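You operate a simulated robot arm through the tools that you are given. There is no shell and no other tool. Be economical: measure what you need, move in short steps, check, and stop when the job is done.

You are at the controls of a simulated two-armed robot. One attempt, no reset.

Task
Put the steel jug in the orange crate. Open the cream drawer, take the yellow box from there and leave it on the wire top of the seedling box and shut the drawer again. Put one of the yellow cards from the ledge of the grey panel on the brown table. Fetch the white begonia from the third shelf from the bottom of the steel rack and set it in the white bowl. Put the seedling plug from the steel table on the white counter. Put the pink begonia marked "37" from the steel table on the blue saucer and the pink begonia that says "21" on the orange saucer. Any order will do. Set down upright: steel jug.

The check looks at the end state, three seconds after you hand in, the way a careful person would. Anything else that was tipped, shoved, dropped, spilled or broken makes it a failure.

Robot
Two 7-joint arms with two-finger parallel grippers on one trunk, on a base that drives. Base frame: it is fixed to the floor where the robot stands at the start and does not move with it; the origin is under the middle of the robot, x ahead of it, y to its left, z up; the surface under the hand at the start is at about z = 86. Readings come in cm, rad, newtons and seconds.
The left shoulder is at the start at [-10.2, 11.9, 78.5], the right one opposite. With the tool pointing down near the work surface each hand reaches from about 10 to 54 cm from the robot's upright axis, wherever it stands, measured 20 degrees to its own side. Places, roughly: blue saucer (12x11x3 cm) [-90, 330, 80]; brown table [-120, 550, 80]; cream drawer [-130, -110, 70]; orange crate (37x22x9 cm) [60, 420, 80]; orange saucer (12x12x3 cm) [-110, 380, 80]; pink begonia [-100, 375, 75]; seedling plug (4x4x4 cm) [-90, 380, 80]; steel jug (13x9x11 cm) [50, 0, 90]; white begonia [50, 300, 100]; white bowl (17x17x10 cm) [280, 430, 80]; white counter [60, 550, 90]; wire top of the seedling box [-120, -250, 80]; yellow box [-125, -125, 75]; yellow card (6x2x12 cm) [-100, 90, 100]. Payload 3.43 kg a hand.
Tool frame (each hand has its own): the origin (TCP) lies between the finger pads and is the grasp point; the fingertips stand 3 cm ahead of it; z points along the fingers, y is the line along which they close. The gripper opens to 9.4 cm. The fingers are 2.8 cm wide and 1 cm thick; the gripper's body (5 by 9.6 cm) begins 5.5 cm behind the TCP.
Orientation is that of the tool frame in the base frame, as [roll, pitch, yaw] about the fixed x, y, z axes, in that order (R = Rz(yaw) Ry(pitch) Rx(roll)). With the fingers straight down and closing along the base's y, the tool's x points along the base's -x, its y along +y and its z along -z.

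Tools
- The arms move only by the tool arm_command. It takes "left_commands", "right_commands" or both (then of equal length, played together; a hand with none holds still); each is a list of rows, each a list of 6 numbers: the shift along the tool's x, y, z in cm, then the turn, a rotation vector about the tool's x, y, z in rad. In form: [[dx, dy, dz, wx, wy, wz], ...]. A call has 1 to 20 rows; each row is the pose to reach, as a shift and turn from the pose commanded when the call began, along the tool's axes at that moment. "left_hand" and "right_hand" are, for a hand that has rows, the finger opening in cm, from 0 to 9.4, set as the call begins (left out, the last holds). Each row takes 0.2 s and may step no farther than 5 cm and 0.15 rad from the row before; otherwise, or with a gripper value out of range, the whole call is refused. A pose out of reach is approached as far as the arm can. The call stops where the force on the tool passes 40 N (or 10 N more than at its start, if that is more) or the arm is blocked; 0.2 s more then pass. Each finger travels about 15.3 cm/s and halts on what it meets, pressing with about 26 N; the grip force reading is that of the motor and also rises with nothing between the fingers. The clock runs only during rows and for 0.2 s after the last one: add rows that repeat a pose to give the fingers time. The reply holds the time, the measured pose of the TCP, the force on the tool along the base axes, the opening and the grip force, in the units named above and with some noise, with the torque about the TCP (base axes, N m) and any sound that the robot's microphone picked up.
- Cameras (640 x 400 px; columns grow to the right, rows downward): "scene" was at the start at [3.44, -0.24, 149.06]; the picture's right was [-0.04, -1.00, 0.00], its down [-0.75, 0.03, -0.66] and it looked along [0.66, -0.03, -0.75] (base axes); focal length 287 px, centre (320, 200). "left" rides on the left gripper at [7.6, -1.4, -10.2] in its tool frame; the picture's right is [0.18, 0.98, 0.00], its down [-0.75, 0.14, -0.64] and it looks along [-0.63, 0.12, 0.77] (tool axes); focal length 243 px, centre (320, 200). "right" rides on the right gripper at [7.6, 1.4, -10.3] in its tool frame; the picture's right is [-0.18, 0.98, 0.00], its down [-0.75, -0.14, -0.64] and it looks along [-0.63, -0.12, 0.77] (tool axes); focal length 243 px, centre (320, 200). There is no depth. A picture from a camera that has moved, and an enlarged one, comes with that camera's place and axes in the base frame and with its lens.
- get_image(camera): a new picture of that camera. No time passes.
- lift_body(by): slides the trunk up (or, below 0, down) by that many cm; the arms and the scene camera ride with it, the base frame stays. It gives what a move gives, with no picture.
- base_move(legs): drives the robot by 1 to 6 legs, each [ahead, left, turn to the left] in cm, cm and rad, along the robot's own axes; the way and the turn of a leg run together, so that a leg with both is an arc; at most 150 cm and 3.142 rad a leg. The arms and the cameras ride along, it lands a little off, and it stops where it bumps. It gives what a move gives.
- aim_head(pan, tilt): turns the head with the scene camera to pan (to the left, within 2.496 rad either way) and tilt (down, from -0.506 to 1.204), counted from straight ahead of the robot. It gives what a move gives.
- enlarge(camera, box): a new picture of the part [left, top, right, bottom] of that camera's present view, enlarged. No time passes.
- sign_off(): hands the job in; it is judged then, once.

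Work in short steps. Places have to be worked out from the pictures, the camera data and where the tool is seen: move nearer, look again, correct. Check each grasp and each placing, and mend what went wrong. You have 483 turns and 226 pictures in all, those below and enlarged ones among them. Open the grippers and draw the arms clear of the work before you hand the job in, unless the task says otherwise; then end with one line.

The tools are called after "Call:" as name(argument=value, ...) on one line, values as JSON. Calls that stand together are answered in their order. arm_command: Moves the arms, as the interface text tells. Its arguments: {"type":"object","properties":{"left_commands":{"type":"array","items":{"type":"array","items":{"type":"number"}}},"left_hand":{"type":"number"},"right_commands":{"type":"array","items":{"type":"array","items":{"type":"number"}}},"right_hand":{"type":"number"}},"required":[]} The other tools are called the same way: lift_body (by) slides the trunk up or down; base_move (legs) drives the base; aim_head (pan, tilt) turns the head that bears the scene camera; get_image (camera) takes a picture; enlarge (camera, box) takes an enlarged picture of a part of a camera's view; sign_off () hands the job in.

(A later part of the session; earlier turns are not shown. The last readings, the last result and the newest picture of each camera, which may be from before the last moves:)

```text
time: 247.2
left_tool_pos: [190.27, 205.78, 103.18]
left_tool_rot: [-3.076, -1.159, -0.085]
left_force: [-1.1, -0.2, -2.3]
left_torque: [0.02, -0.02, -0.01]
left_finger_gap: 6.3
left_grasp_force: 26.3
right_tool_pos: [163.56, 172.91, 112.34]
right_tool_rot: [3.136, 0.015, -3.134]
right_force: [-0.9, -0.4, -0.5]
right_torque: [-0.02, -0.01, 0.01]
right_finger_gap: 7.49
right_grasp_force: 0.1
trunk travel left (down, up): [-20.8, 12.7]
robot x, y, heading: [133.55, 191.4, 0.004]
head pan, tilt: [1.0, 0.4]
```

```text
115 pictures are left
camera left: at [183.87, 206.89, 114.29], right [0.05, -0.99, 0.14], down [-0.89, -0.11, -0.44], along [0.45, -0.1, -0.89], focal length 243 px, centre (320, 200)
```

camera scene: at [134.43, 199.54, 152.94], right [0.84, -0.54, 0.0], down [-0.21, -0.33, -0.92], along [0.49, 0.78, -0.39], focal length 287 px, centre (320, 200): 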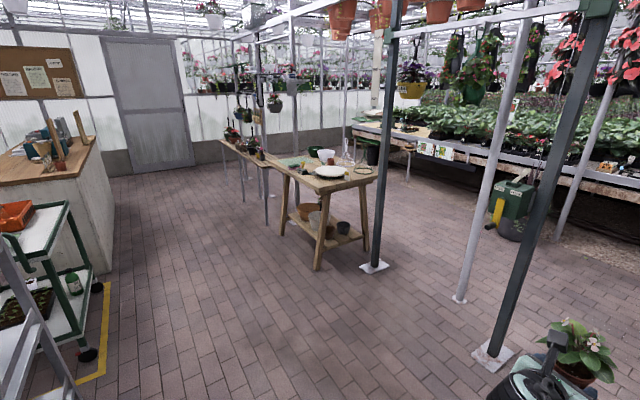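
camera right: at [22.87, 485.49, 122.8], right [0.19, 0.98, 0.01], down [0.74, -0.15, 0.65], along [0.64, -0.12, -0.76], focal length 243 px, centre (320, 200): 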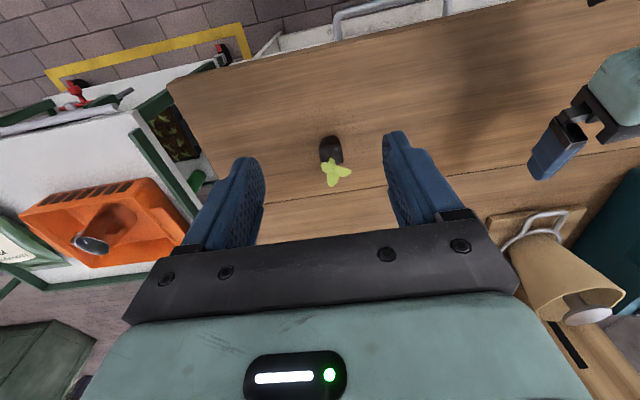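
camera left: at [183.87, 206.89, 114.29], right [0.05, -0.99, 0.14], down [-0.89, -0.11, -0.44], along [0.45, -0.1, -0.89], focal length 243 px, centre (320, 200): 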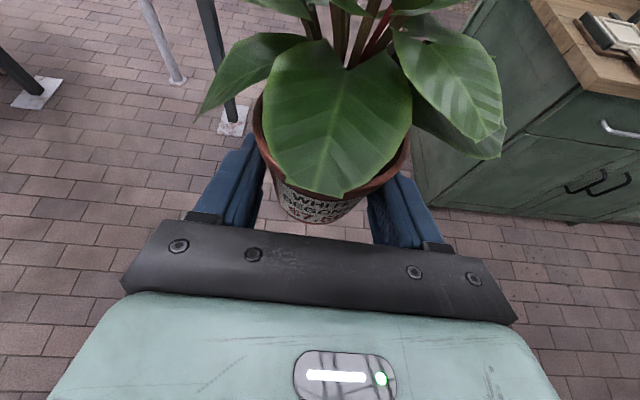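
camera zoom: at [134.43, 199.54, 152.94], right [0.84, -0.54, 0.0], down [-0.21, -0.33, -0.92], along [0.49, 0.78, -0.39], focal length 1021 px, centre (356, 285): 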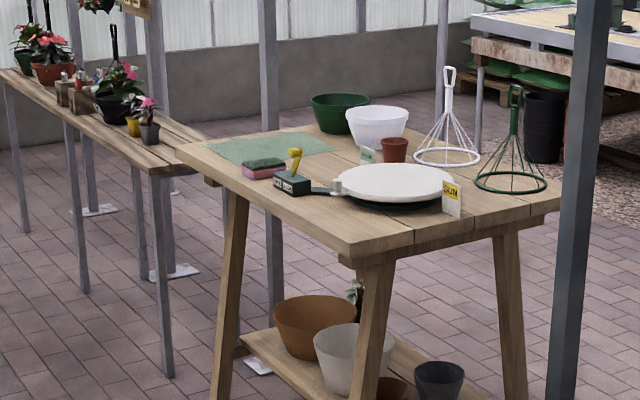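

The bowl stands on the table at about (286, 430). With the present level grip the hand would foul the bowl's rim. So I'll set the pot on the table's free corner, regrip it steeper and higher, then lower it into the bowl. First I drive there.

Call:
base_move(legs=[[0, 120, 0], [0, 58, 0]])

Call:
aim_head(pan=0.3, tilt=0.5)

Call:
get_image(camera="scene")

```text
time: 262.8
left_tool_pos: [189.23, 378.13, 103.21]
left_tool_rot: [-3.075, -1.159, -0.091]
left_force: [1.1, -0.2, -0.8]
left_torque: [-0.01, 0.05, 0.02]
left_finger_gap: 6.29
left_grasp_force: 26.1
right_tool_pos: [162.4, 345.66, 112.21]
right_tool_rot: [3.135, 0.014, 3.139]
right_force: [0.2, 0.3, 0.4]
right_torque: [0.01, 0.0, 0.02]
right_finger_gap: 7.53
right_grasp_force: 0.0
trunk travel left (down, up): [-20.8, 12.7]
robot x, y, heading: [132.53, 363.94, 0.0]
head pan, tilt: [1.0, 0.4]
```

```text
time: 263.8
left_tool_pos: [189.17, 378.18, 103.17]
left_tool_rot: [-3.076, -1.16, -0.091]
left_force: [0.5, 0.7, -1.3]
left_torque: [0.01, 0.04, -0.03]
left_finger_gap: 6.3
left_grasp_force: 26.2
right_tool_pos: [162.44, 345.54, 112.33]
right_tool_rot: [3.137, 0.017, 3.14]
right_force: [0.1, 0.5, 0.4]
right_torque: [-0.01, 0.01, -0.03]
right_finger_gap: 7.5
right_grasp_force: 0.0
trunk travel left (down, up): [-20.8, 12.7]
robot x, y, heading: [132.61, 364.72, 0.0]
head pan, tilt: [0.3, 0.499]
```

```text
114 pictures are left
camera scene: at [137.01, 367.25, 152.03], right [0.3, -0.96, 0.0], down [-0.46, -0.14, -0.88], along [0.84, 0.26, -0.48], focal length 287 px, centre (320, 200)
```

scene: 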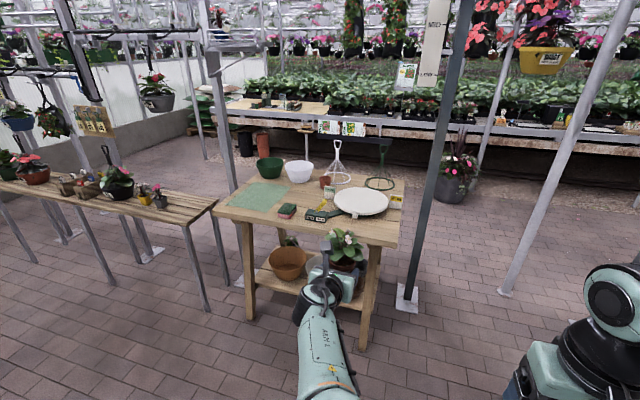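

Table top is z≈78.7, front edge x≈237; the white bowl's base is about (283.5, 426.5). The front strip around (245, 383) is free. I drive so that the pot is above it.

Call:
base_move(legs=[[53, 4.5, 0]])

Call:
aim_head(pan=0.25, tilt=0.8)

Call:
get_image(camera="scene")

Call:
get_image(camera="left")

```text
time: 266.9
left_tool_pos: [241.51, 382.08, 103.2]
left_tool_rot: [-3.076, -1.159, -0.094]
left_force: [-0.9, -0.4, -1.3]
left_torque: [-0.04, 0.02, 0.01]
left_finger_gap: 6.28
left_grasp_force: 26.3
right_tool_pos: [214.54, 349.56, 112.26]
right_tool_rot: [3.135, 0.015, 3.135]
right_force: [1.0, 0.3, 0.5]
right_torque: [0.01, 0.04, 0.01]
right_finger_gap: 7.5
right_grasp_force: 0.1
trunk travel left (down, up): [-20.8, 12.7]
robot x, y, heading: [185.03, 368.59, -0.002]
head pan, tilt: [0.3, 0.499]
```

```text
time: 267.7
left_tool_pos: [241.48, 382.02, 103.26]
left_tool_rot: [-3.077, -1.159, -0.097]
left_force: [0.1, 0.0, -1.8]
left_torque: [0.01, 0.03, -0.01]
left_finger_gap: 6.26
left_grasp_force: 26.4
right_tool_pos: [214.51, 349.54, 112.24]
right_tool_rot: [3.136, 0.014, 3.136]
right_force: [-0.6, -0.1, -0.2]
right_torque: [0.02, -0.02, 0.0]
right_finger_gap: 7.51
right_grasp_force: 0.1
trunk travel left (down, up): [-20.8, 12.7]
robot x, y, heading: [184.51, 368.73, -0.003]
head pan, tilt: [0.25, 0.799]
```

```text
113 pictures are left
camera scene: at [188.36, 370.71, 149.44], right [0.24, -0.97, 0.0], down [-0.7, -0.17, -0.7], along [0.68, 0.17, -0.72], focal length 287 px, centre (320, 200)
```

scene: 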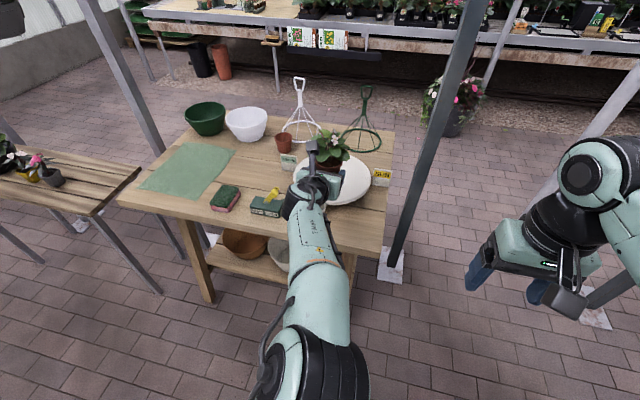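

```text
112 pictures are left
camera left: at [235.12, 383.25, 114.29], right [0.04, -0.99, 0.14], down [-0.89, -0.1, -0.44], along [0.45, -0.11, -0.89], focal length 243 px, centre (320, 200)
```

left: 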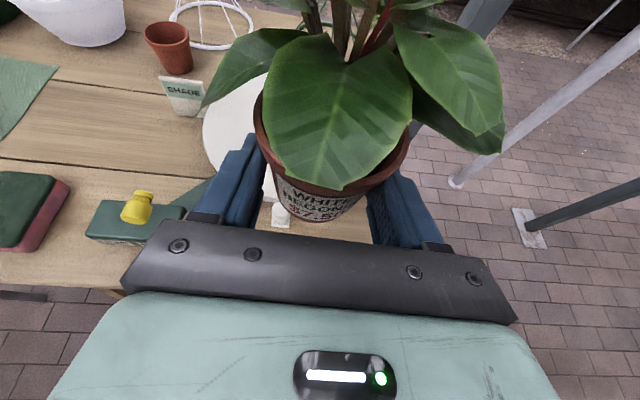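

There's a small tab at (250, 384), so I choose (246, 374) instead, which is free, and lower the pot there.

Call:
arm_command(left_commands=[[0.9, 3, 2.1, 0, 0, 0], [0.9, 6, 2.1, 0, 0, 0], [0.9, 8, 2.1, 0, 0, 0], [-2.6, 8, 3.7, 0, 0, 0], [-6.2, 8, 5.3, 0, 0, 0], [-9.8, 8, 6.8, 0, 0, 0], [-13.2, 8, 8.3, 0, 0, 0]])

Call:
get_image(camera="left")

Call:
enlarge(camera="scene", box=[240, 130, 440, 255])

```text
time: 269.3
left_tool_pos: [243.68, 374.49, 87.52]
left_tool_rot: [-3.072, -1.159, -0.101]
left_force: [-0.3, 1.2, -1.9]
left_torque: [0.02, 0.02, 0.03]
left_finger_gap: 6.24
left_grasp_force: 26.0
right_tool_pos: [214.53, 349.48, 112.27]
right_tool_rot: [3.137, 0.015, 3.134]
right_force: [-0.5, 1.1, -0.1]
right_torque: [-0.02, 0.0, -0.01]
right_finger_gap: 7.5
right_grasp_force: 0.0
trunk travel left (down, up): [-20.8, 12.7]
robot x, y, heading: [184.5, 369.02, -0.009]
head pan, tilt: [0.25, 0.799]
```

```text
111 pictures are left
camera left: at [237.34, 375.58, 98.57], right [0.04, -0.99, 0.14], down [-0.89, -0.1, -0.44], along [0.45, -0.11, -0.89], focal length 243 px, centre (320, 200)
```

left: 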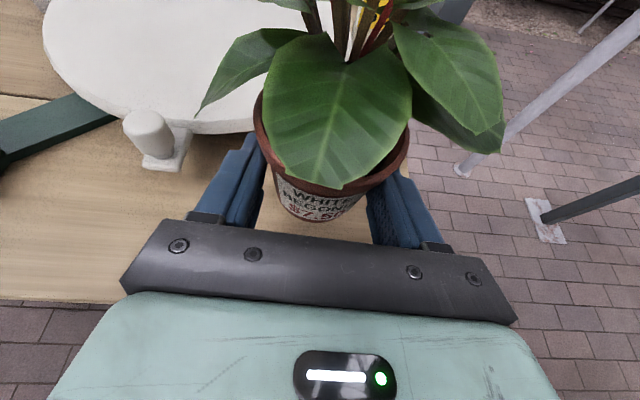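

```text
3.20 times, centred on (340, 192) of scene
camera zoom: at [188.39, 370.69, 149.43], right [0.24, -0.97, 0.0], down [-0.7, -0.17, -0.7], along [0.68, 0.17, -0.72], focal length 919 px, centre (256, 224)
```

zoom: 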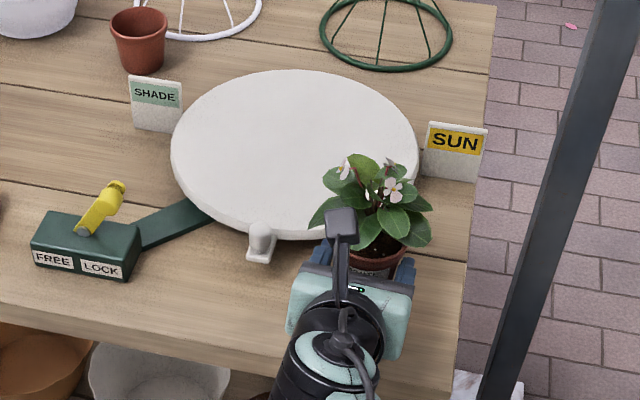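

The pot clears the turntable by about 4 cm. I lower to contact.

Call:
arm_command(left_commands=[[-1.4, 0, 0.6, 0, 0, 0], [-2.7, 0, 1.2, 0, 0, 0], [-3.6, 0, 1.6, 0, 0, 0], [-4.1, 0, 1.8, 0, 0, 0]])

Call:
arm_command(left_commands=[[-0.3, 0, 0.13, 0, 0, 0], [-0.6, 0, 0.26, 0, 0, 0], [-0.9, 0, 0.4, 0, 0, 0]])

```text
time: 270.3
left_tool_pos: [243.56, 374.48, 83.2]
left_tool_rot: [-3.076, -1.159, -0.095]
left_force: [0.5, 0.4, -1.7]
left_torque: [0.0, 0.04, 0.0]
left_finger_gap: 6.26
left_grasp_force: 26.0
right_tool_pos: [214.47, 349.42, 112.2]
right_tool_rot: [3.138, 0.015, 3.135]
right_force: [-0.3, 0.4, 0.8]
right_torque: [-0.01, 0.03, 0.03]
right_finger_gap: 7.5
right_grasp_force: 0.0
trunk travel left (down, up): [-20.8, 12.7]
robot x, y, heading: [184.84, 368.73, -0.007]
head pan, tilt: [0.25, 0.799]
```

```text
time: 271.1
left_tool_pos: [243.42, 374.58, 82.56]
left_tool_rot: [-3.078, -1.165, -0.093]
left_force: [-4.2, 0.9, 21.0]
left_torque: [-0.35, -0.27, -0.01]
left_finger_gap: 6.03
left_grasp_force: 26.2
right_tool_pos: [214.29, 349.46, 112.22]
right_tool_rot: [3.136, 0.015, 3.135]
right_force: [0.1, 0.2, 0.0]
right_torque: [-0.01, 0.01, -0.01]
right_finger_gap: 7.48
right_grasp_force: 0.2
trunk travel left (down, up): [-20.8, 12.7]
robot x, y, heading: [184.68, 369.12, -0.001]
head pan, tilt: [0.25, 0.799]
```

Contact. I open and back the hand off along the fingers.

Call:
arm_command(left_commands=[[0.15, 0, 0, 0, 0, 0], [0.15, 0, 0, 0, 0, 0], [0.15, 0, 0, 0, 0, 0], [0.15, 0, -2, 0, 0, 0], [0.15, 0, -4.5, 0, 0, 0], [0.15, 0, -8, 0, 0, 0]], left_hand=9.4)

Call:
get_image(camera="left")

```text
time: 272.5
left_tool_pos: [236.41, 374.72, 85.35]
left_tool_rot: [-3.074, -1.16, -0.1]
left_force: [0.4, -0.2, -0.1]
left_torque: [0.0, -0.07, 0.0]
left_finger_gap: 9.41
left_grasp_force: 0.0
right_tool_pos: [214.37, 349.58, 112.41]
right_tool_rot: [3.137, 0.013, 3.136]
right_force: [0.3, 0.3, 0.4]
right_torque: [0.03, -0.03, -0.03]
right_finger_gap: 7.49
right_grasp_force: 0.0
trunk travel left (down, up): [-20.8, 12.7]
robot x, y, heading: [184.82, 368.78, -0.01]
head pan, tilt: [0.25, 0.799]
```

```text
109 pictures are left
camera left: at [230.02, 375.9, 96.46], right [0.04, -0.99, 0.14], down [-0.89, -0.1, -0.44], along [0.45, -0.11, -0.89], focal length 243 px, centre (320, 200)
```

left: 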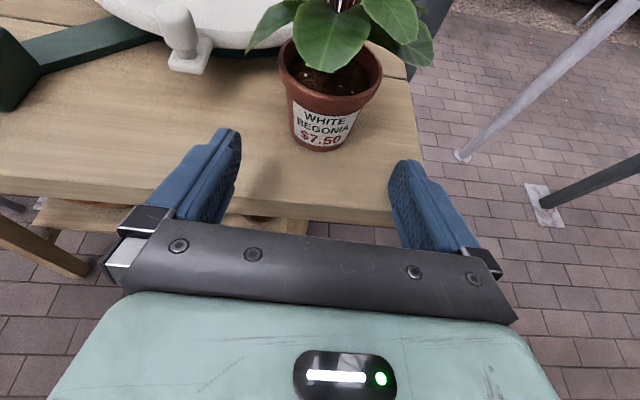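

The pot stands upright on the table at (246.2, 374), with the rim at z≈85.2. I raise the hand and tilt it to 52° down for a steeper grip on the rim.

Call:
arm_command(left_commands=[[2.5, 0.2, -2.3, 0, 0, 0], [5, 0.5, -4.6, 0, 0, 0], [7.4, 0.7, -6.9, 0, -0.12, 0], [7.4, 0.7, -6.9, 0, -0.25, 0], [7.4, 0.7, -6.9, 0, -0.38, 0], [7.4, 0.7, -6.9, 0, -0.496, 0]], left_hand=8.4)

Call:
get_image(camera="left")

Call:
enlarge(camera="scene", box=[240, 130, 440, 255])

```text
time: 273.9
left_tool_pos: [233.02, 373.94, 94.86]
left_tool_rot: [-3.109, -0.661, -0.055]
left_force: [-0.3, 0.2, 0.5]
left_torque: [-0.01, -0.02, 0.0]
left_finger_gap: 8.4
left_grasp_force: 0.0
right_tool_pos: [214.56, 349.48, 112.22]
right_tool_rot: [3.136, 0.013, 3.134]
right_force: [0.2, -0.4, -0.4]
right_torque: [0.01, -0.01, 0.0]
right_finger_gap: 7.5
right_grasp_force: 0.0
trunk travel left (down, up): [-20.8, 12.7]
robot x, y, heading: [184.76, 368.82, -0.002]
head pan, tilt: [0.25, 0.799]
```

```text
108 pictures are left
camera left: at [232.66, 374.84, 107.71], right [0.11, -0.99, 0.09], down [-0.99, -0.11, 0.04], along [-0.03, -0.09, -1.0], focal length 243 px, centre (320, 200)
```

left: 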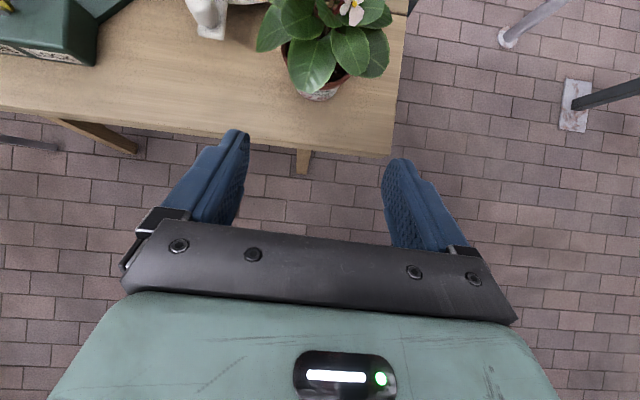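

```text
3.20 times, centred on (340, 192) of scene
camera zoom: at [188.39, 370.73, 149.43], right [0.24, -0.97, 0.0], down [-0.7, -0.17, -0.7], along [0.68, 0.17, -0.72], focal length 919 px, centre (256, 224)
```

zoom: 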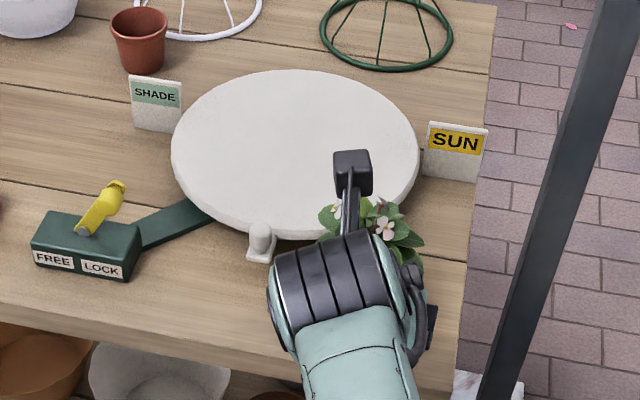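

The view is straight down on the plant. I move to 9 cm before the grasp, then check.

Call:
arm_command(left_commands=[[1.4, 0, 1.6, 0, 0, 0], [2.8, 0, 3.2, 0, 0, 0], [4.2, 0, 4.86, 0, 0, 0], [4.2, 0, 7.5, 0, 0, 0], [4.2, 0, 9.5, 0, 0, 0]])

Call:
get_image(camera="left")

Call:
enlarge(camera="scene", box=[240, 130, 440, 255])

```text
time: 275.1
left_tool_pos: [242.03, 373.75, 89.92]
left_tool_rot: [-3.109, -0.664, -0.057]
left_force: [0.0, 0.5, -0.4]
left_torque: [0.0, 0.0, -0.01]
left_finger_gap: 8.39
left_grasp_force: 0.1
right_tool_pos: [214.46, 349.5, 112.3]
right_tool_rot: [3.137, 0.012, 3.134]
right_force: [0.9, 0.2, 1.1]
right_torque: [-0.01, 0.04, 0.0]
right_finger_gap: 7.53
right_grasp_force: 0.0
trunk travel left (down, up): [-20.8, 12.7]
robot x, y, heading: [185.2, 368.76, -0.004]
head pan, tilt: [0.25, 0.799]
```

```text
106 pictures are left
camera left: at [241.74, 374.67, 102.79], right [0.11, -0.99, 0.09], down [-0.99, -0.11, 0.04], along [-0.03, -0.09, -1.0], focal length 243 px, centre (320, 200)
```

left: 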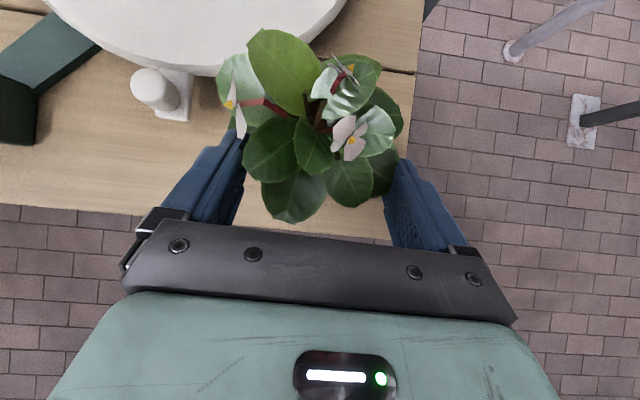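

```text
3.20 times, centred on (340, 192) of scene
camera zoom: at [188.38, 370.71, 149.43], right [0.24, -0.97, 0.0], down [-0.7, -0.17, -0.7], along [0.68, 0.17, -0.72], focal length 919 px, centre (256, 224)
```

zoom: 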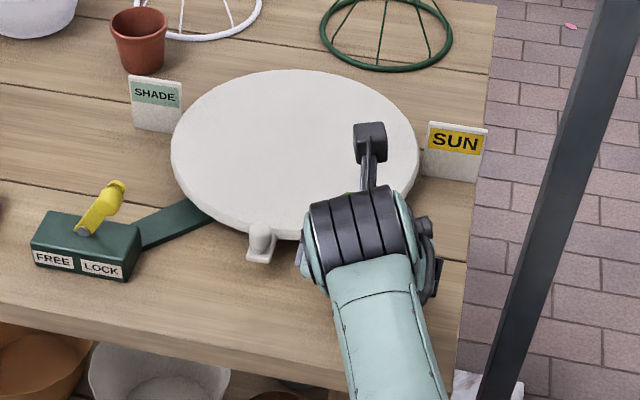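

Side leaves are close to the finger paths. I proceed in small steps watching for force.

Call:
arm_command(left_commands=[[0, -0.2, 0.7, 0, 0, 0], [0, -0.2, 1.4, 0, 0, 0], [0, -0.2, 2, 0, 0, 0]])

Call:
get_image(camera="left")

```text
time: 275.9
left_tool_pos: [243.27, 373.8, 88.42]
left_tool_rot: [-3.109, -0.664, -0.056]
left_force: [-0.1, 0.3, -0.4]
left_torque: [0.03, 0.01, 0.01]
left_finger_gap: 8.43
left_grasp_force: 0.1
right_tool_pos: [214.47, 349.54, 112.2]
right_tool_rot: [3.137, 0.015, 3.136]
right_force: [0.5, 0.9, 0.4]
right_torque: [0.04, 0.01, -0.02]
right_finger_gap: 7.52
right_grasp_force: 0.0
trunk travel left (down, up): [-20.8, 12.7]
robot x, y, heading: [184.86, 368.55, -0.006]
head pan, tilt: [0.25, 0.799]
```

```text
104 pictures are left
camera left: at [243.01, 374.83, 101.26], right [0.11, -0.99, 0.09], down [-0.99, -0.11, 0.04], along [-0.03, -0.09, -1.0], focal length 243 px, centre (320, 200)
```

left: 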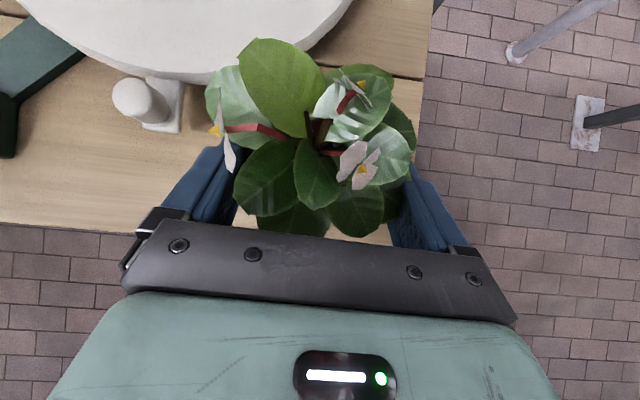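

No force so far. I continue the last 2.4 cm.

Call:
arm_command(left_commands=[[0, -0.1, 0.8, 0, 0, 0], [0, -0.1, 1.6, 0, 0, 0], [0, -0.1, 2.4, 0, 0, 0]])

Call:
get_image(camera="left")

```text
time: 276.7
left_tool_pos: [244.18, 374.04, 87.19]
left_tool_rot: [-3.108, -0.664, -0.057]
left_force: [0.1, -0.4, 0.1]
left_torque: [-0.02, 0.01, -0.01]
left_finger_gap: 8.4
left_grasp_force: 0.1
left hand out of reach, approached as far as the arm can: row 3
right_tool_pos: [214.49, 349.71, 112.37]
right_tool_rot: [3.136, 0.015, 3.134]
right_force: [-0.1, 0.8, -0.6]
right_torque: [0.0, -0.02, -0.01]
right_finger_gap: 7.51
right_grasp_force: 0.0
trunk travel left (down, up): [-20.8, 12.7]
robot x, y, heading: [184.75, 368.86, -0.005]
head pan, tilt: [0.25, 0.799]
```

```text
103 pictures are left
camera left: at [243.91, 374.82, 100.0], right [0.11, -0.99, 0.09], down [-0.99, -0.11, 0.04], along [-0.03, -0.09, -1.0], focal length 243 px, centre (320, 200)
```

left: 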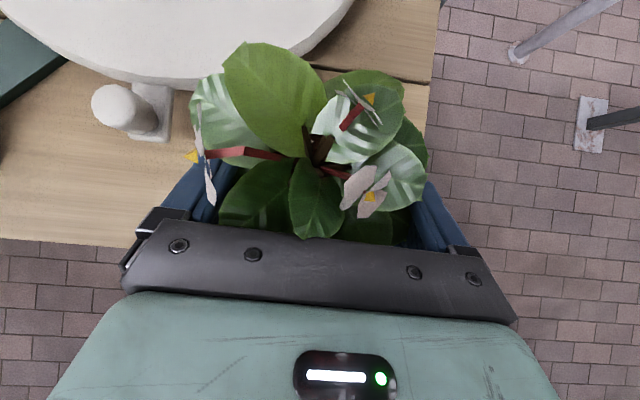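

The arm is at its reach limit. I back the hand off along its axis, drive 8 cm forward, and come in again.

Call:
arm_command(left_commands=[[0, 0, -2, 0, 0, 0], [0, 0, -4, 0, 0, 0], [0, 0, -7, 0, 0, 0], [-3, 0, -10, 0, 0, 0]])

Call:
base_move(legs=[[6, 0, 0.004]])

Call:
get_image(camera="left")

```text
time: 277.7
left_tool_pos: [235.57, 374.39, 93.2]
left_tool_rot: [-3.109, -0.664, -0.057]
left_force: [0.4, 0.8, 0.1]
left_torque: [0.01, 0.0, -0.01]
left_finger_gap: 8.42
left_grasp_force: 0.2
right_tool_pos: [214.29, 349.53, 112.28]
right_tool_rot: [3.137, 0.015, 3.135]
right_force: [-0.9, 0.1, 0.5]
right_torque: [0.01, 0.01, 0.03]
right_finger_gap: 7.47
right_grasp_force: 0.1
trunk travel left (down, up): [-20.8, 12.7]
robot x, y, heading: [184.91, 368.57, -0.003]
head pan, tilt: [0.25, 0.799]
```

```text
time: 278.6
left_tool_pos: [241.79, 374.5, 93.19]
left_tool_rot: [-3.107, -0.664, -0.053]
left_force: [0.7, -0.5, -0.2]
left_torque: [0.03, -0.01, 0.01]
left_finger_gap: 8.44
left_grasp_force: 0.1
right_tool_pos: [220.57, 349.67, 112.26]
right_tool_rot: [3.136, 0.012, 3.137]
right_force: [0.7, 0.0, 0.6]
right_torque: [-0.02, 0.04, 0.01]
right_finger_gap: 7.48
right_grasp_force: 0.0
trunk travel left (down, up): [-20.8, 12.7]
robot x, y, heading: [191.02, 368.75, -0.005]
head pan, tilt: [0.25, 0.799]
```

```text
102 pictures are left
camera left: at [241.48, 375.36, 105.92], right [0.11, -0.99, 0.09], down [-0.99, -0.11, 0.04], along [-0.03, -0.09, -1.0], focal length 243 px, centre (320, 200)
```

left: 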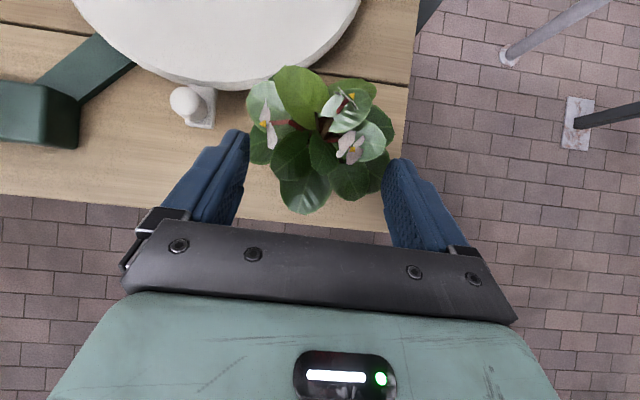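

I re-approach: small correction first, then along the finger axis.

Call:
arm_command(left_commands=[[-1.7, 0.5, 0, 0, 0, 0], [-1.7, 0.5, 1.8, 0, 0, 0], [-1.7, 0.5, 3.6, 0, 0, 0], [-1.7, 0.5, 5.4, 0, 0, 0], [-1.7, 0.5, 7.1, 0, 0, 0]])

Call:
arm_command(left_commands=[[0, 0, 0, 0, 0, 0], [0, 0, 0, 0, 0, 0], [0, 0, 0, 0, 0, 0], [0, 0, 0, 0, 0, 0]], left_hand=0)

Call:
get_image(camera="left")

```text
time: 279.8
left_tool_pos: [244.6, 374.11, 86.58]
left_tool_rot: [-3.109, -0.665, -0.053]
left_force: [-0.2, 0.0, 1.0]
left_torque: [-0.03, 0.0, 0.0]
left_finger_gap: 8.38
left_grasp_force: 0.1
right_tool_pos: [220.5, 349.58, 112.26]
right_tool_rot: [3.136, 0.014, 3.137]
right_force: [0.8, 0.7, -0.4]
right_torque: [0.02, 0.02, -0.03]
right_finger_gap: 7.5
right_grasp_force: 0.1
trunk travel left (down, up): [-20.8, 12.7]
robot x, y, heading: [191.05, 368.74, -0.003]
head pan, tilt: [0.25, 0.799]
```

```text
time: 280.8
left_tool_pos: [244.69, 374.03, 86.59]
left_tool_rot: [-3.108, -0.664, -0.052]
left_force: [1.3, 0.6, 1.6]
left_torque: [-0.05, -0.11, 0.06]
left_finger_gap: 6.89
left_grasp_force: 26.0
right_tool_pos: [220.48, 349.54, 112.32]
right_tool_rot: [3.135, 0.015, 3.139]
right_force: [0.7, -0.3, -0.6]
right_torque: [-0.04, -0.02, -0.01]
right_finger_gap: 7.51
right_grasp_force: 0.2
trunk travel left (down, up): [-20.8, 12.7]
robot x, y, heading: [191.03, 369.11, -0.005]
head pan, tilt: [0.25, 0.799]
```

```text
101 pictures are left
camera left: at [244.35, 375.02, 99.45], right [0.11, -0.99, 0.09], down [-0.99, -0.11, 0.04], along [-0.03, -0.09, -1.0], focal length 243 px, centre (320, 200)
```

left: 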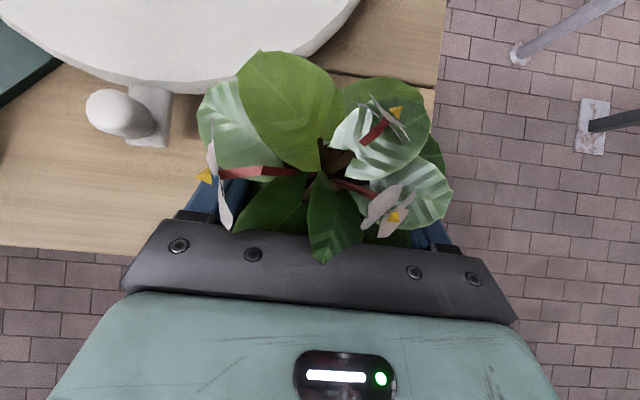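

Gripped at the rim band (6.9 cm). I lift and watch whether it stays level.

Call:
arm_command(left_commands=[[0.6, 0, -0.8, 0, 0, 0], [1.2, 0, -1.6, 0, 0, 0], [2.4, 0, -3.2, 0, 0, 0], [4.3, 0, -5.5, 0, 0, 0]])

Call:
get_image(camera="left")

Call:
enlarge(camera="scene", box=[240, 130, 440, 255])

```text
time: 281.8
left_tool_pos: [244.67, 373.65, 93.62]
left_tool_rot: [-3.11, -0.664, -0.053]
left_force: [0.3, -0.3, -2.2]
left_torque: [0.03, 0.0, 0.03]
left_finger_gap: 6.91
left_grasp_force: 25.4
right_tool_pos: [220.5, 349.74, 112.25]
right_tool_rot: [3.137, 0.014, 3.138]
right_force: [0.2, 1.1, 0.2]
right_torque: [0.02, -0.01, 0.03]
right_finger_gap: 7.51
right_grasp_force: 0.1
trunk travel left (down, up): [-20.8, 12.7]
robot x, y, heading: [190.62, 368.36, 0.002]
head pan, tilt: [0.25, 0.799]
```

```text
100 pictures are left
camera left: at [244.41, 374.53, 106.33], right [0.11, -0.99, 0.09], down [-0.99, -0.11, 0.04], along [-0.03, -0.09, -1.0], focal length 243 px, centre (320, 200)
```

left: 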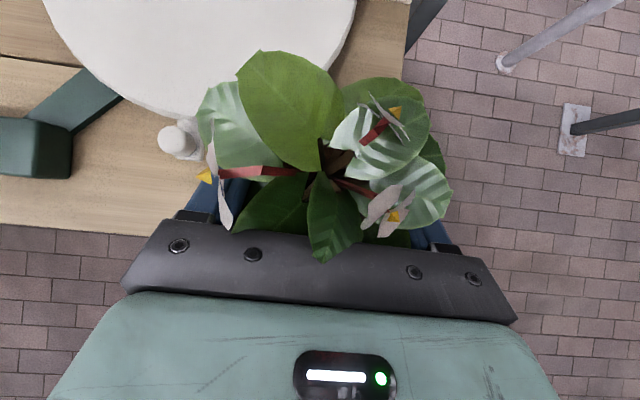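

```text
3.20 times, centred on (340, 192) of scene
camera zoom: at [194.29, 370.69, 149.43], right [0.24, -0.97, 0.0], down [-0.7, -0.18, -0.7], along [0.68, 0.17, -0.72], focal length 919 px, centre (256, 224)
```

zoom: 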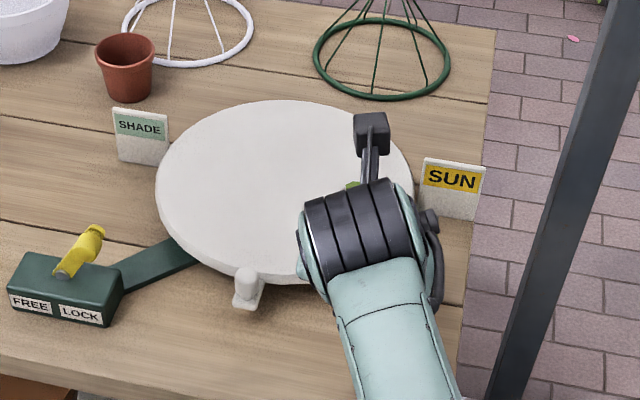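

Level and firm. I raise the trunk 10 cm for clearance and reach, then strafe left to the bowl.

Call:
lift_body(by=10)

Call:
base_move(legs=[[0, 52.5, 0]])

Call:
aim_head(pan=-0.1, tilt=0.7)

Call:
get_image(camera="scene")

```text
time: 283.2
left_tool_pos: [244.6, 373.81, 103.52]
left_tool_rot: [-3.106, -0.664, -0.053]
left_force: [0.1, 0.3, -1.8]
left_torque: [0.02, 0.04, 0.0]
left_finger_gap: 6.91
left_grasp_force: 26.1
right_tool_pos: [220.39, 349.61, 122.24]
right_tool_rot: [3.136, 0.013, 3.138]
right_force: [-0.7, 0.1, 0.4]
right_torque: [-0.03, -0.03, 0.01]
right_finger_gap: 7.5
right_grasp_force: 0.1
trunk travel left (down, up): [-30.8, 2.7]
robot x, y, heading: [190.75, 368.91, -0.003]
head pan, tilt: [0.25, 0.799]
```

```text
time: 288.4
left_tool_pos: [245.38, 426.61, 103.53]
left_tool_rot: [-3.108, -0.665, -0.065]
left_force: [0.3, -0.1, -1.5]
left_torque: [0.01, 0.01, 0.02]
left_finger_gap: 6.89
left_grasp_force: 25.9
right_tool_pos: [220.68, 402.63, 122.28]
right_tool_rot: [3.136, 0.015, 3.124]
right_force: [-1.1, -0.6, 0.9]
right_torque: [-0.01, -0.02, 0.02]
right_finger_gap: 7.49
right_grasp_force: 0.0
trunk travel left (down, up): [-30.8, 2.7]
robot x, y, heading: [191.47, 422.24, -0.016]
head pan, tilt: [0.25, 0.799]
```

```text
time: 289.2
left_tool_pos: [245.2, 426.51, 103.63]
left_tool_rot: [-3.108, -0.663, -0.066]
left_force: [-0.1, -0.7, -1.0]
left_torque: [-0.01, 0.02, -0.03]
left_finger_gap: 6.88
left_grasp_force: 26.1
right_tool_pos: [220.7, 402.61, 122.34]
right_tool_rot: [3.138, 0.013, 3.124]
right_force: [-0.2, 0.7, 0.2]
right_torque: [-0.04, 0.03, 0.03]
right_finger_gap: 7.49
right_grasp_force: 0.0
trunk travel left (down, up): [-30.8, 2.7]
robot x, y, heading: [191.29, 422.03, -0.016]
head pan, tilt: [-0.099, 0.7]
```

```text
98 pictures are left
camera scene: at [195.27, 421.29, 160.73], right [-0.12, -0.99, 0.0], down [-0.64, 0.07, -0.76], along [0.76, -0.09, -0.64], focal length 287 px, centre (320, 200)
```

scene: 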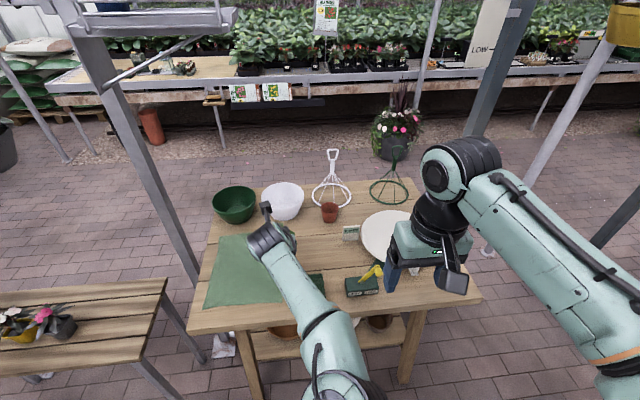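

The bowl's centre is about (286.5, 425.4). I drive forward 30 cm, then check again before the last bit.

Call:
base_move(legs=[[30, 0, 0.016]])

Call:
get_image(camera="scene")

Call:
get_image(camera="left")

```text
time: 291.3
left_tool_pos: [275.24, 426.51, 103.49]
left_tool_rot: [-3.109, -0.66, -0.055]
left_force: [0.1, -0.6, -2.6]
left_torque: [-0.01, 0.01, -0.01]
left_finger_gap: 6.89
left_grasp_force: 25.7
right_tool_pos: [251.02, 402.52, 122.21]
right_tool_rot: [3.136, 0.014, 3.134]
right_force: [-0.6, -0.5, 0.1]
right_torque: [-0.01, 0.0, 0.01]
right_finger_gap: 7.51
right_grasp_force: 0.0
trunk travel left (down, up): [-30.8, 2.7]
robot x, y, heading: [221.43, 421.59, -0.006]
head pan, tilt: [-0.099, 0.7]
stopped in leg 1: the robot was blocked; the commanded pose is now the measured one
```

```text
97 pictures are left
camera scene: at [225.33, 420.76, 160.74], right [-0.11, -0.99, 0.0], down [-0.64, 0.07, -0.76], along [0.76, -0.08, -0.65], focal length 287 px, centre (320, 200)
```

scene: 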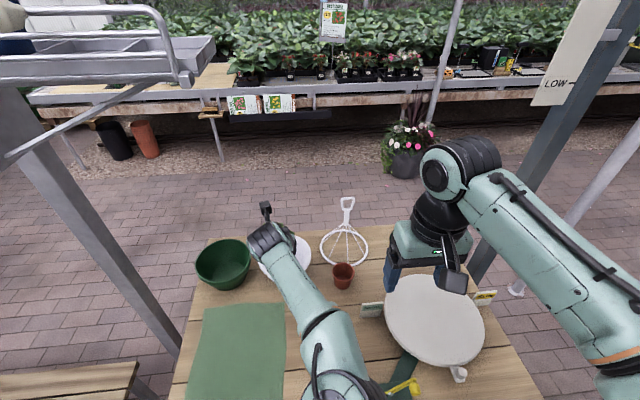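

```text
96 pictures are left
camera left: at [274.96, 427.51, 116.21], right [0.11, -0.99, 0.09], down [-0.99, -0.11, 0.04], along [-0.03, -0.09, -1.0], focal length 243 px, centre (320, 200)
```

left: 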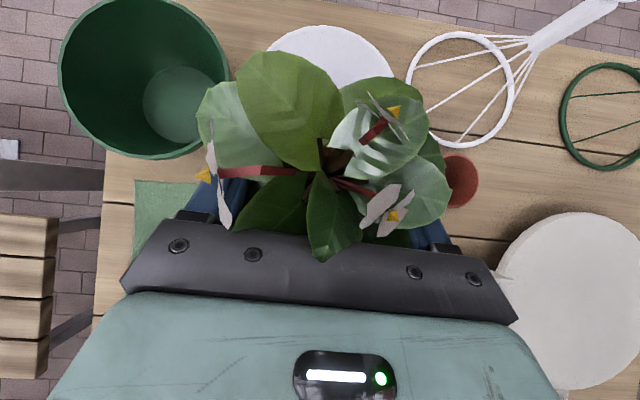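

The base touches the table frame, so this is as near as it goes. Working it through, setting the pot about 2 cm toward my side of the bowl's centre is reachable and keeps the hand clear of the rim. I raise the trunk the last bit and move over.

Call:
lift_body(by=2.5)

Call:
arm_command(left_commands=[[-0.94, 0.5, 3.07, 0, 0, 0], [-1.87, 1, 6.15, 0, 0, 0], [-1.8, 1.1, 8.1, 0, 0, 0], [-1.74, 1.1, 10.05, 0, 0, 0]])

Call:
get_image(camera="left")

Call:
enlarge(camera="scene", box=[180, 190, 400, 327])

```text
time: 292.0
left_tool_pos: [275.03, 426.47, 106.14]
left_tool_rot: [-3.107, -0.663, -0.057]
left_force: [0.0, 0.5, -1.7]
left_torque: [0.05, -0.01, -0.01]
left_finger_gap: 6.9
left_grasp_force: 25.7
right_tool_pos: [250.64, 402.45, 124.82]
right_tool_rot: [3.137, 0.017, 3.134]
right_force: [-0.4, -0.5, -1.0]
right_torque: [0.02, -0.04, 0.01]
right_finger_gap: 7.52
right_grasp_force: 0.1
trunk travel left (down, up): [-33.3, 0.2]
robot x, y, heading: [221.17, 421.4, -0.002]
head pan, tilt: [-0.099, 0.7]
```

```text
time: 293.0
left_tool_pos: [280.03, 425.41, 97.01]
left_tool_rot: [-3.106, -0.664, -0.059]
left_force: [0.4, 0.8, -1.9]
left_torque: [0.01, 0.02, 0.0]
left_finger_gap: 6.9
left_grasp_force: 26.5
right_tool_pos: [250.94, 402.38, 124.77]
right_tool_rot: [3.137, 0.013, 3.134]
right_force: [-0.1, -0.9, -0.3]
right_torque: [0.02, -0.03, 0.0]
right_finger_gap: 7.5
right_grasp_force: 0.1
trunk travel left (down, up): [-33.3, 0.2]
robot x, y, heading: [221.17, 421.34, -0.007]
head pan, tilt: [-0.099, 0.7]
```

```text
95 pictures are left
camera left: at [279.69, 426.37, 109.68], right [0.11, -0.99, 0.09], down [-0.99, -0.11, 0.04], along [-0.03, -0.09, -1.0], focal length 243 px, centre (320, 200)
```

left: 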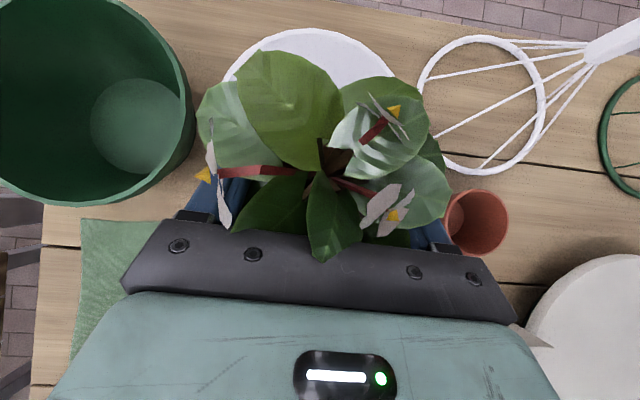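

```text
2.91 times, centred on (290, 258) of scene
camera zoom: at [225.18, 420.79, 163.21], right [-0.11, -0.99, 0.0], down [-0.64, 0.07, -0.76], along [0.76, -0.08, -0.64], focal length 835 px, centre (407, 30)
```

zoom: 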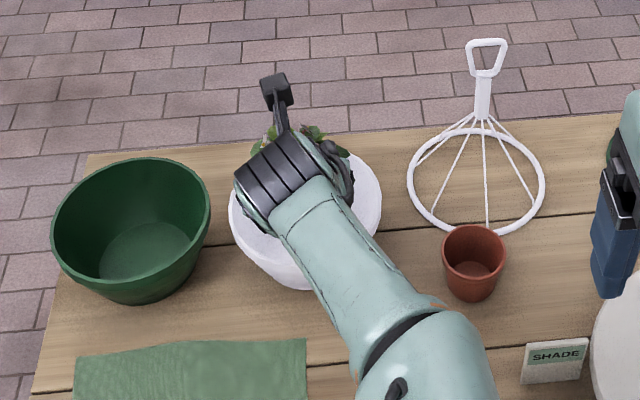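

Refined, the bowl centre is about (285.2, 426.1). I lower diagonally to about 2 cm above the floor of the bowl.

Call:
arm_command(left_commands=[[-0.7, -0.3, 2, 0, 0, 0], [-1.43, -0.6, 3.95, 0, 0, 0], [-2.1, -0.6, 5.6, 0, 0, 0], [-2.87, -0.6, 7.27, 0, 0, 0]])

Call:
get_image(camera="left")

Call:
enlarge(camera="scene", box=[180, 190, 400, 327])

```text
time: 294.0
left_tool_pos: [282.46, 426.31, 89.39]
left_tool_rot: [-3.107, -0.663, -0.058]
left_force: [0.9, -0.9, 0.0]
left_torque: [0.0, 0.05, -0.02]
left_finger_gap: 6.88
left_grasp_force: 26.4
right_tool_pos: [250.8, 402.43, 124.78]
right_tool_rot: [3.135, 0.015, 3.135]
right_force: [-0.9, 0.4, 0.4]
right_torque: [-0.01, 0.0, 0.0]
right_finger_gap: 7.51
right_grasp_force: 0.0
trunk travel left (down, up): [-33.3, 0.2]
robot x, y, heading: [221.25, 421.46, -0.011]
head pan, tilt: [-0.099, 0.7]
```

```text
93 pictures are left
camera left: at [282.03, 427.17, 102.16], right [0.11, -0.99, 0.09], down [-0.99, -0.11, 0.04], along [-0.03, -0.09, -1.0], focal length 243 px, centre (320, 200)
```

left: 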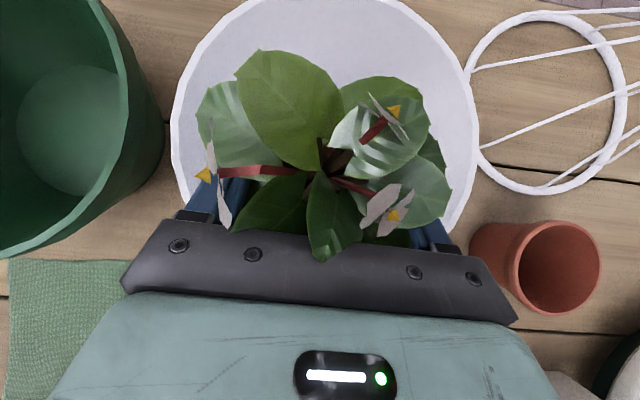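

```text
2.91 times, centred on (290, 258) of scene
camera zoom: at [225.13, 420.8, 163.21], right [-0.11, -0.99, 0.0], down [-0.64, 0.07, -0.76], along [0.76, -0.08, -0.64], focal length 835 px, centre (407, 30)
```

zoom: 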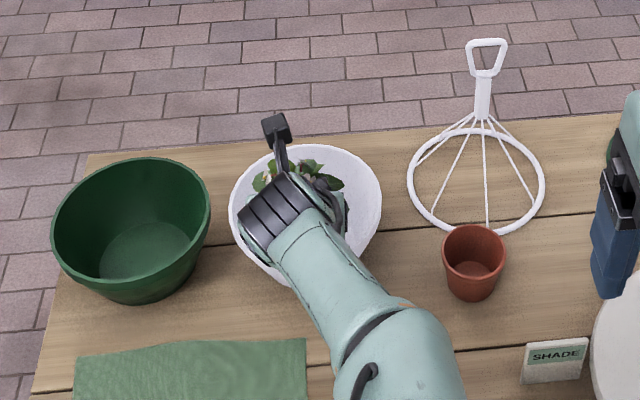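

The pot is inside the bowl with margin all round. I lower the rest in small steps.

Call:
arm_command(left_commands=[[-0.25, 0, 0.32, 0, 0, 0], [-0.5, 0, 0.63, 0, 0, 0], [-0.74, 0, 0.95, 0, 0, 0], [-0.98, 0, 1.26, 0, 0, 0]])

Call:
arm_command(left_commands=[[-0.12, 0, 0.16, 0, 0, 0], [-0.25, 0, 0.32, 0, 0, 0], [-0.4, 0, 0.5, 0, 0, 0]])

```text
time: 295.0
left_tool_pos: [282.21, 426.32, 88.04]
left_tool_rot: [-3.109, -0.664, -0.057]
left_force: [0.5, 0.1, -1.3]
left_torque: [-0.02, 0.05, 0.03]
left_finger_gap: 6.9
left_grasp_force: 25.4
right_tool_pos: [250.87, 402.49, 124.76]
right_tool_rot: [3.138, 0.014, 3.134]
right_force: [-0.1, 0.2, 0.1]
right_torque: [0.02, 0.02, 0.02]
right_finger_gap: 7.5
right_grasp_force: 0.0
trunk travel left (down, up): [-33.3, 0.2]
robot x, y, heading: [220.88, 421.89, -0.005]
head pan, tilt: [-0.099, 0.7]
```

```text
time: 295.8
left_tool_pos: [282.24, 426.38, 87.46]
left_tool_rot: [-3.107, -0.666, -0.055]
left_force: [0.3, -0.6, 1.7]
left_torque: [0.13, 0.04, -0.02]
left_finger_gap: 6.89
left_grasp_force: 26.1
right_tool_pos: [250.8, 402.42, 124.87]
right_tool_rot: [3.136, 0.013, 3.135]
right_force: [-0.5, -1.0, -0.3]
right_torque: [0.0, 0.0, 0.02]
right_finger_gap: 7.51
right_grasp_force: 0.1
trunk travel left (down, up): [-33.3, 0.2]
robot x, y, heading: [221.42, 421.36, -0.007]
head pan, tilt: [-0.099, 0.7]
```

Contact begins. I press 0.15 cm more, open modestly, and withdraw up along the fingers.

Call:
arm_command(left_commands=[[-0.1, 0, 0.12, 0, 0, 0], [-0.1, 0, 0.12, 0, 0, 0]])

Call:
arm_command(left_commands=[[0, 0, 0, 0, 0, 0], [0, 0, 0, 0, 0, 0], [0, 0, -1.5, 0, 0, 0], [0, 0, -3.5, 0, 0, 0], [0, 0, -6.5, 0, 0, 0], [0, 0, -10, 0, 0, 0], [0, 0, -14, 0, 0, 0]], left_hand=8.4)

Call:
get_image(camera="left")

Call:
enlarge(camera="scene", box=[180, 190, 400, 327])

```text
time: 296.4
left_tool_pos: [282.21, 426.24, 87.47]
left_tool_rot: [-3.107, -0.669, -0.057]
left_force: [1.4, 0.1, 12.1]
left_torque: [0.06, 0.22, -0.06]
left_finger_gap: 6.88
left_grasp_force: 26.2
right_tool_pos: [250.74, 402.3, 124.79]
right_tool_rot: [3.135, 0.016, 3.134]
right_force: [0.4, 0.2, 0.0]
right_torque: [0.0, 0.02, -0.02]
right_finger_gap: 7.49
right_grasp_force: 0.0
trunk travel left (down, up): [-33.3, 0.2]
robot x, y, heading: [221.25, 421.49, -0.009]
head pan, tilt: [-0.099, 0.7]
```

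```text
time: 298.0
left_tool_pos: [273.13, 426.36, 98.4]
left_tool_rot: [-3.11, -0.662, -0.059]
left_force: [-0.7, -0.1, -0.8]
left_torque: [0.01, 0.0, 0.0]
left_finger_gap: 8.4
left_grasp_force: 0.1
right_tool_pos: [250.68, 402.33, 124.84]
right_tool_rot: [3.136, 0.015, 3.134]
right_force: [0.1, -0.5, 0.0]
right_torque: [0.07, -0.02, 0.01]
right_finger_gap: 7.5
right_grasp_force: 0.0
trunk travel left (down, up): [-33.3, 0.2]
robot x, y, heading: [221.45, 421.49, -0.014]
head pan, tilt: [-0.099, 0.7]
```

```text
91 pictures are left
camera left: at [272.87, 427.24, 111.13], right [0.11, -0.99, 0.09], down [-0.99, -0.11, 0.04], along [-0.03, -0.09, -1.0], focal length 243 px, centre (320, 200)
```

left: 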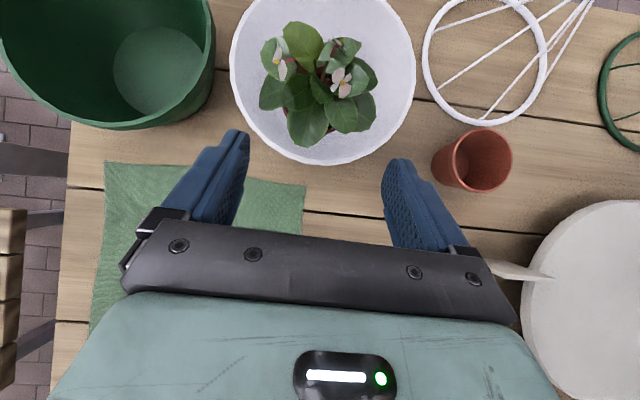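

```text
2.91 times, centred on (290, 258) of scene
camera zoom: at [224.96, 420.78, 163.21], right [-0.11, -0.99, 0.0], down [-0.64, 0.07, -0.77], along [0.76, -0.08, -0.64], focal length 835 px, centre (407, 30)
```

zoom: 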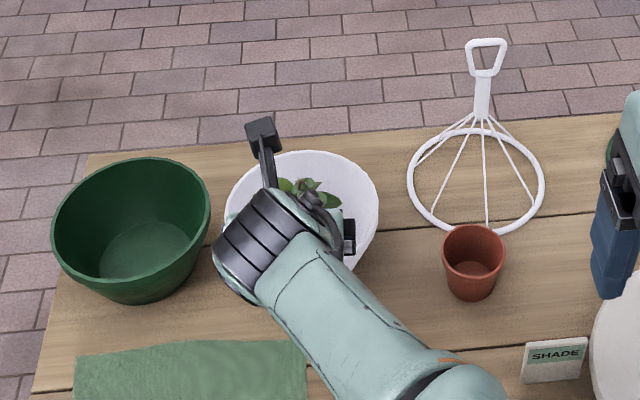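

The white begonia stands in the white bowl. I back out, lower the trunk, and put the left wrist back to its neutral pose.

Call:
base_move(legs=[[-57, 0, 0]])

Call:
lift_body(by=-12.5)

Call:
arm_command(left_commands=[[0, 0, 0, 0, 0, -0.15], [0, 0, 0, 0, 0, -0.3], [0, 0, 0, 0, 0, -0.45], [0, 0, 0, 0, 0, -0.6], [0, 0, 0, 0, 0, -0.75], [0, 0, 0, 0, 0, -0.9], [0, 0, 0, 0, 0, -1.05], [0, 0, 0, 0, 0, -1.2], [0, 0, 0, 0, 0, -1.35], [0, 0, 0, 0, 0, -1.5], [0, 0, 0, 0, 0, -1.65], [0, 0, 0, 0, 0, -1.8], [0, 0, 0, 0, 0, -1.95], [0, 0, 0, 0, 0, -2.1], [0, 0, 0, 0, 0, -2.25], [0, 0, 0, 0, 0, -2.4]])

Call:
arm_command(left_commands=[[0, 0, 0, 0, 0, -0.15], [0, 0, 0, 0, 0, -0.3], [0, 0, 0, 0, 0, -0.45], [0, 0, 0, 0, 0, -0.6], [0, 0, 0, 0, 0, -0.74]])

```text
time: 301.3
left_tool_pos: [215.59, 426.8, 98.44]
left_tool_rot: [-3.108, -0.665, -0.05]
left_force: [-0.3, -0.2, 0.4]
left_torque: [0.0, 0.02, 0.02]
left_finger_gap: 8.4
left_grasp_force: 0.0
right_tool_pos: [193.2, 402.94, 124.68]
right_tool_rot: [3.137, 0.015, 3.141]
right_force: [0.1, 0.1, 0.3]
right_torque: [0.0, -0.01, -0.01]
right_finger_gap: 7.49
right_grasp_force: 0.1
trunk travel left (down, up): [-33.3, 0.2]
robot x, y, heading: [163.82, 421.77, -0.001]
head pan, tilt: [-0.099, 0.7]
```

```text
time: 302.8
left_tool_pos: [215.74, 426.93, 85.85]
left_tool_rot: [-3.108, -0.664, -0.049]
left_force: [0.8, -0.3, -0.1]
left_torque: [-0.01, -0.01, -0.02]
left_finger_gap: 8.4
left_grasp_force: 0.1
right_tool_pos: [193.41, 402.72, 112.29]
right_tool_rot: [3.137, 0.015, 3.141]
right_force: [-0.4, 0.9, -0.1]
right_torque: [0.02, -0.01, -0.01]
right_finger_gap: 7.5
right_grasp_force: 0.0
trunk travel left (down, up): [-20.8, 12.7]
robot x, y, heading: [163.47, 421.94, -0.0]
head pan, tilt: [-0.099, 0.7]
```

```text
time: 306.2
left_tool_pos: [215.65, 426.81, 85.89]
left_tool_rot: [2.636, 0.451, 2.247]
left_force: [0.9, -0.2, -0.2]
left_torque: [-0.01, 0.02, -0.03]
left_finger_gap: 8.39
left_grasp_force: 0.1
right_tool_pos: [193.23, 402.86, 112.29]
right_tool_rot: [3.136, 0.013, -3.141]
right_force: [-0.1, 0.0, 0.5]
right_torque: [-0.04, 0.01, -0.03]
right_finger_gap: 7.51
right_grasp_force: 0.1
trunk travel left (down, up): [-20.8, 12.7]
robot x, y, heading: [163.78, 421.77, -0.002]
head pan, tilt: [-0.099, 0.7]
```

```text
time: 307.4
left_tool_pos: [215.82, 426.81, 85.77]
left_tool_rot: [3.109, 0.664, 3.093]
left_force: [0.3, -0.3, -0.2]
left_torque: [0.01, 0.01, -0.01]
left_finger_gap: 8.42
left_grasp_force: 0.1
right_tool_pos: [193.38, 402.72, 112.36]
right_tool_rot: [3.135, 0.015, 3.141]
right_force: [-0.5, -0.3, 0.3]
right_torque: [0.02, 0.0, -0.01]
right_finger_gap: 7.47
right_grasp_force: 0.1
trunk travel left (down, up): [-20.8, 12.7]
robot x, y, heading: [163.48, 421.87, 0.007]
head pan, tilt: [-0.099, 0.7]
```

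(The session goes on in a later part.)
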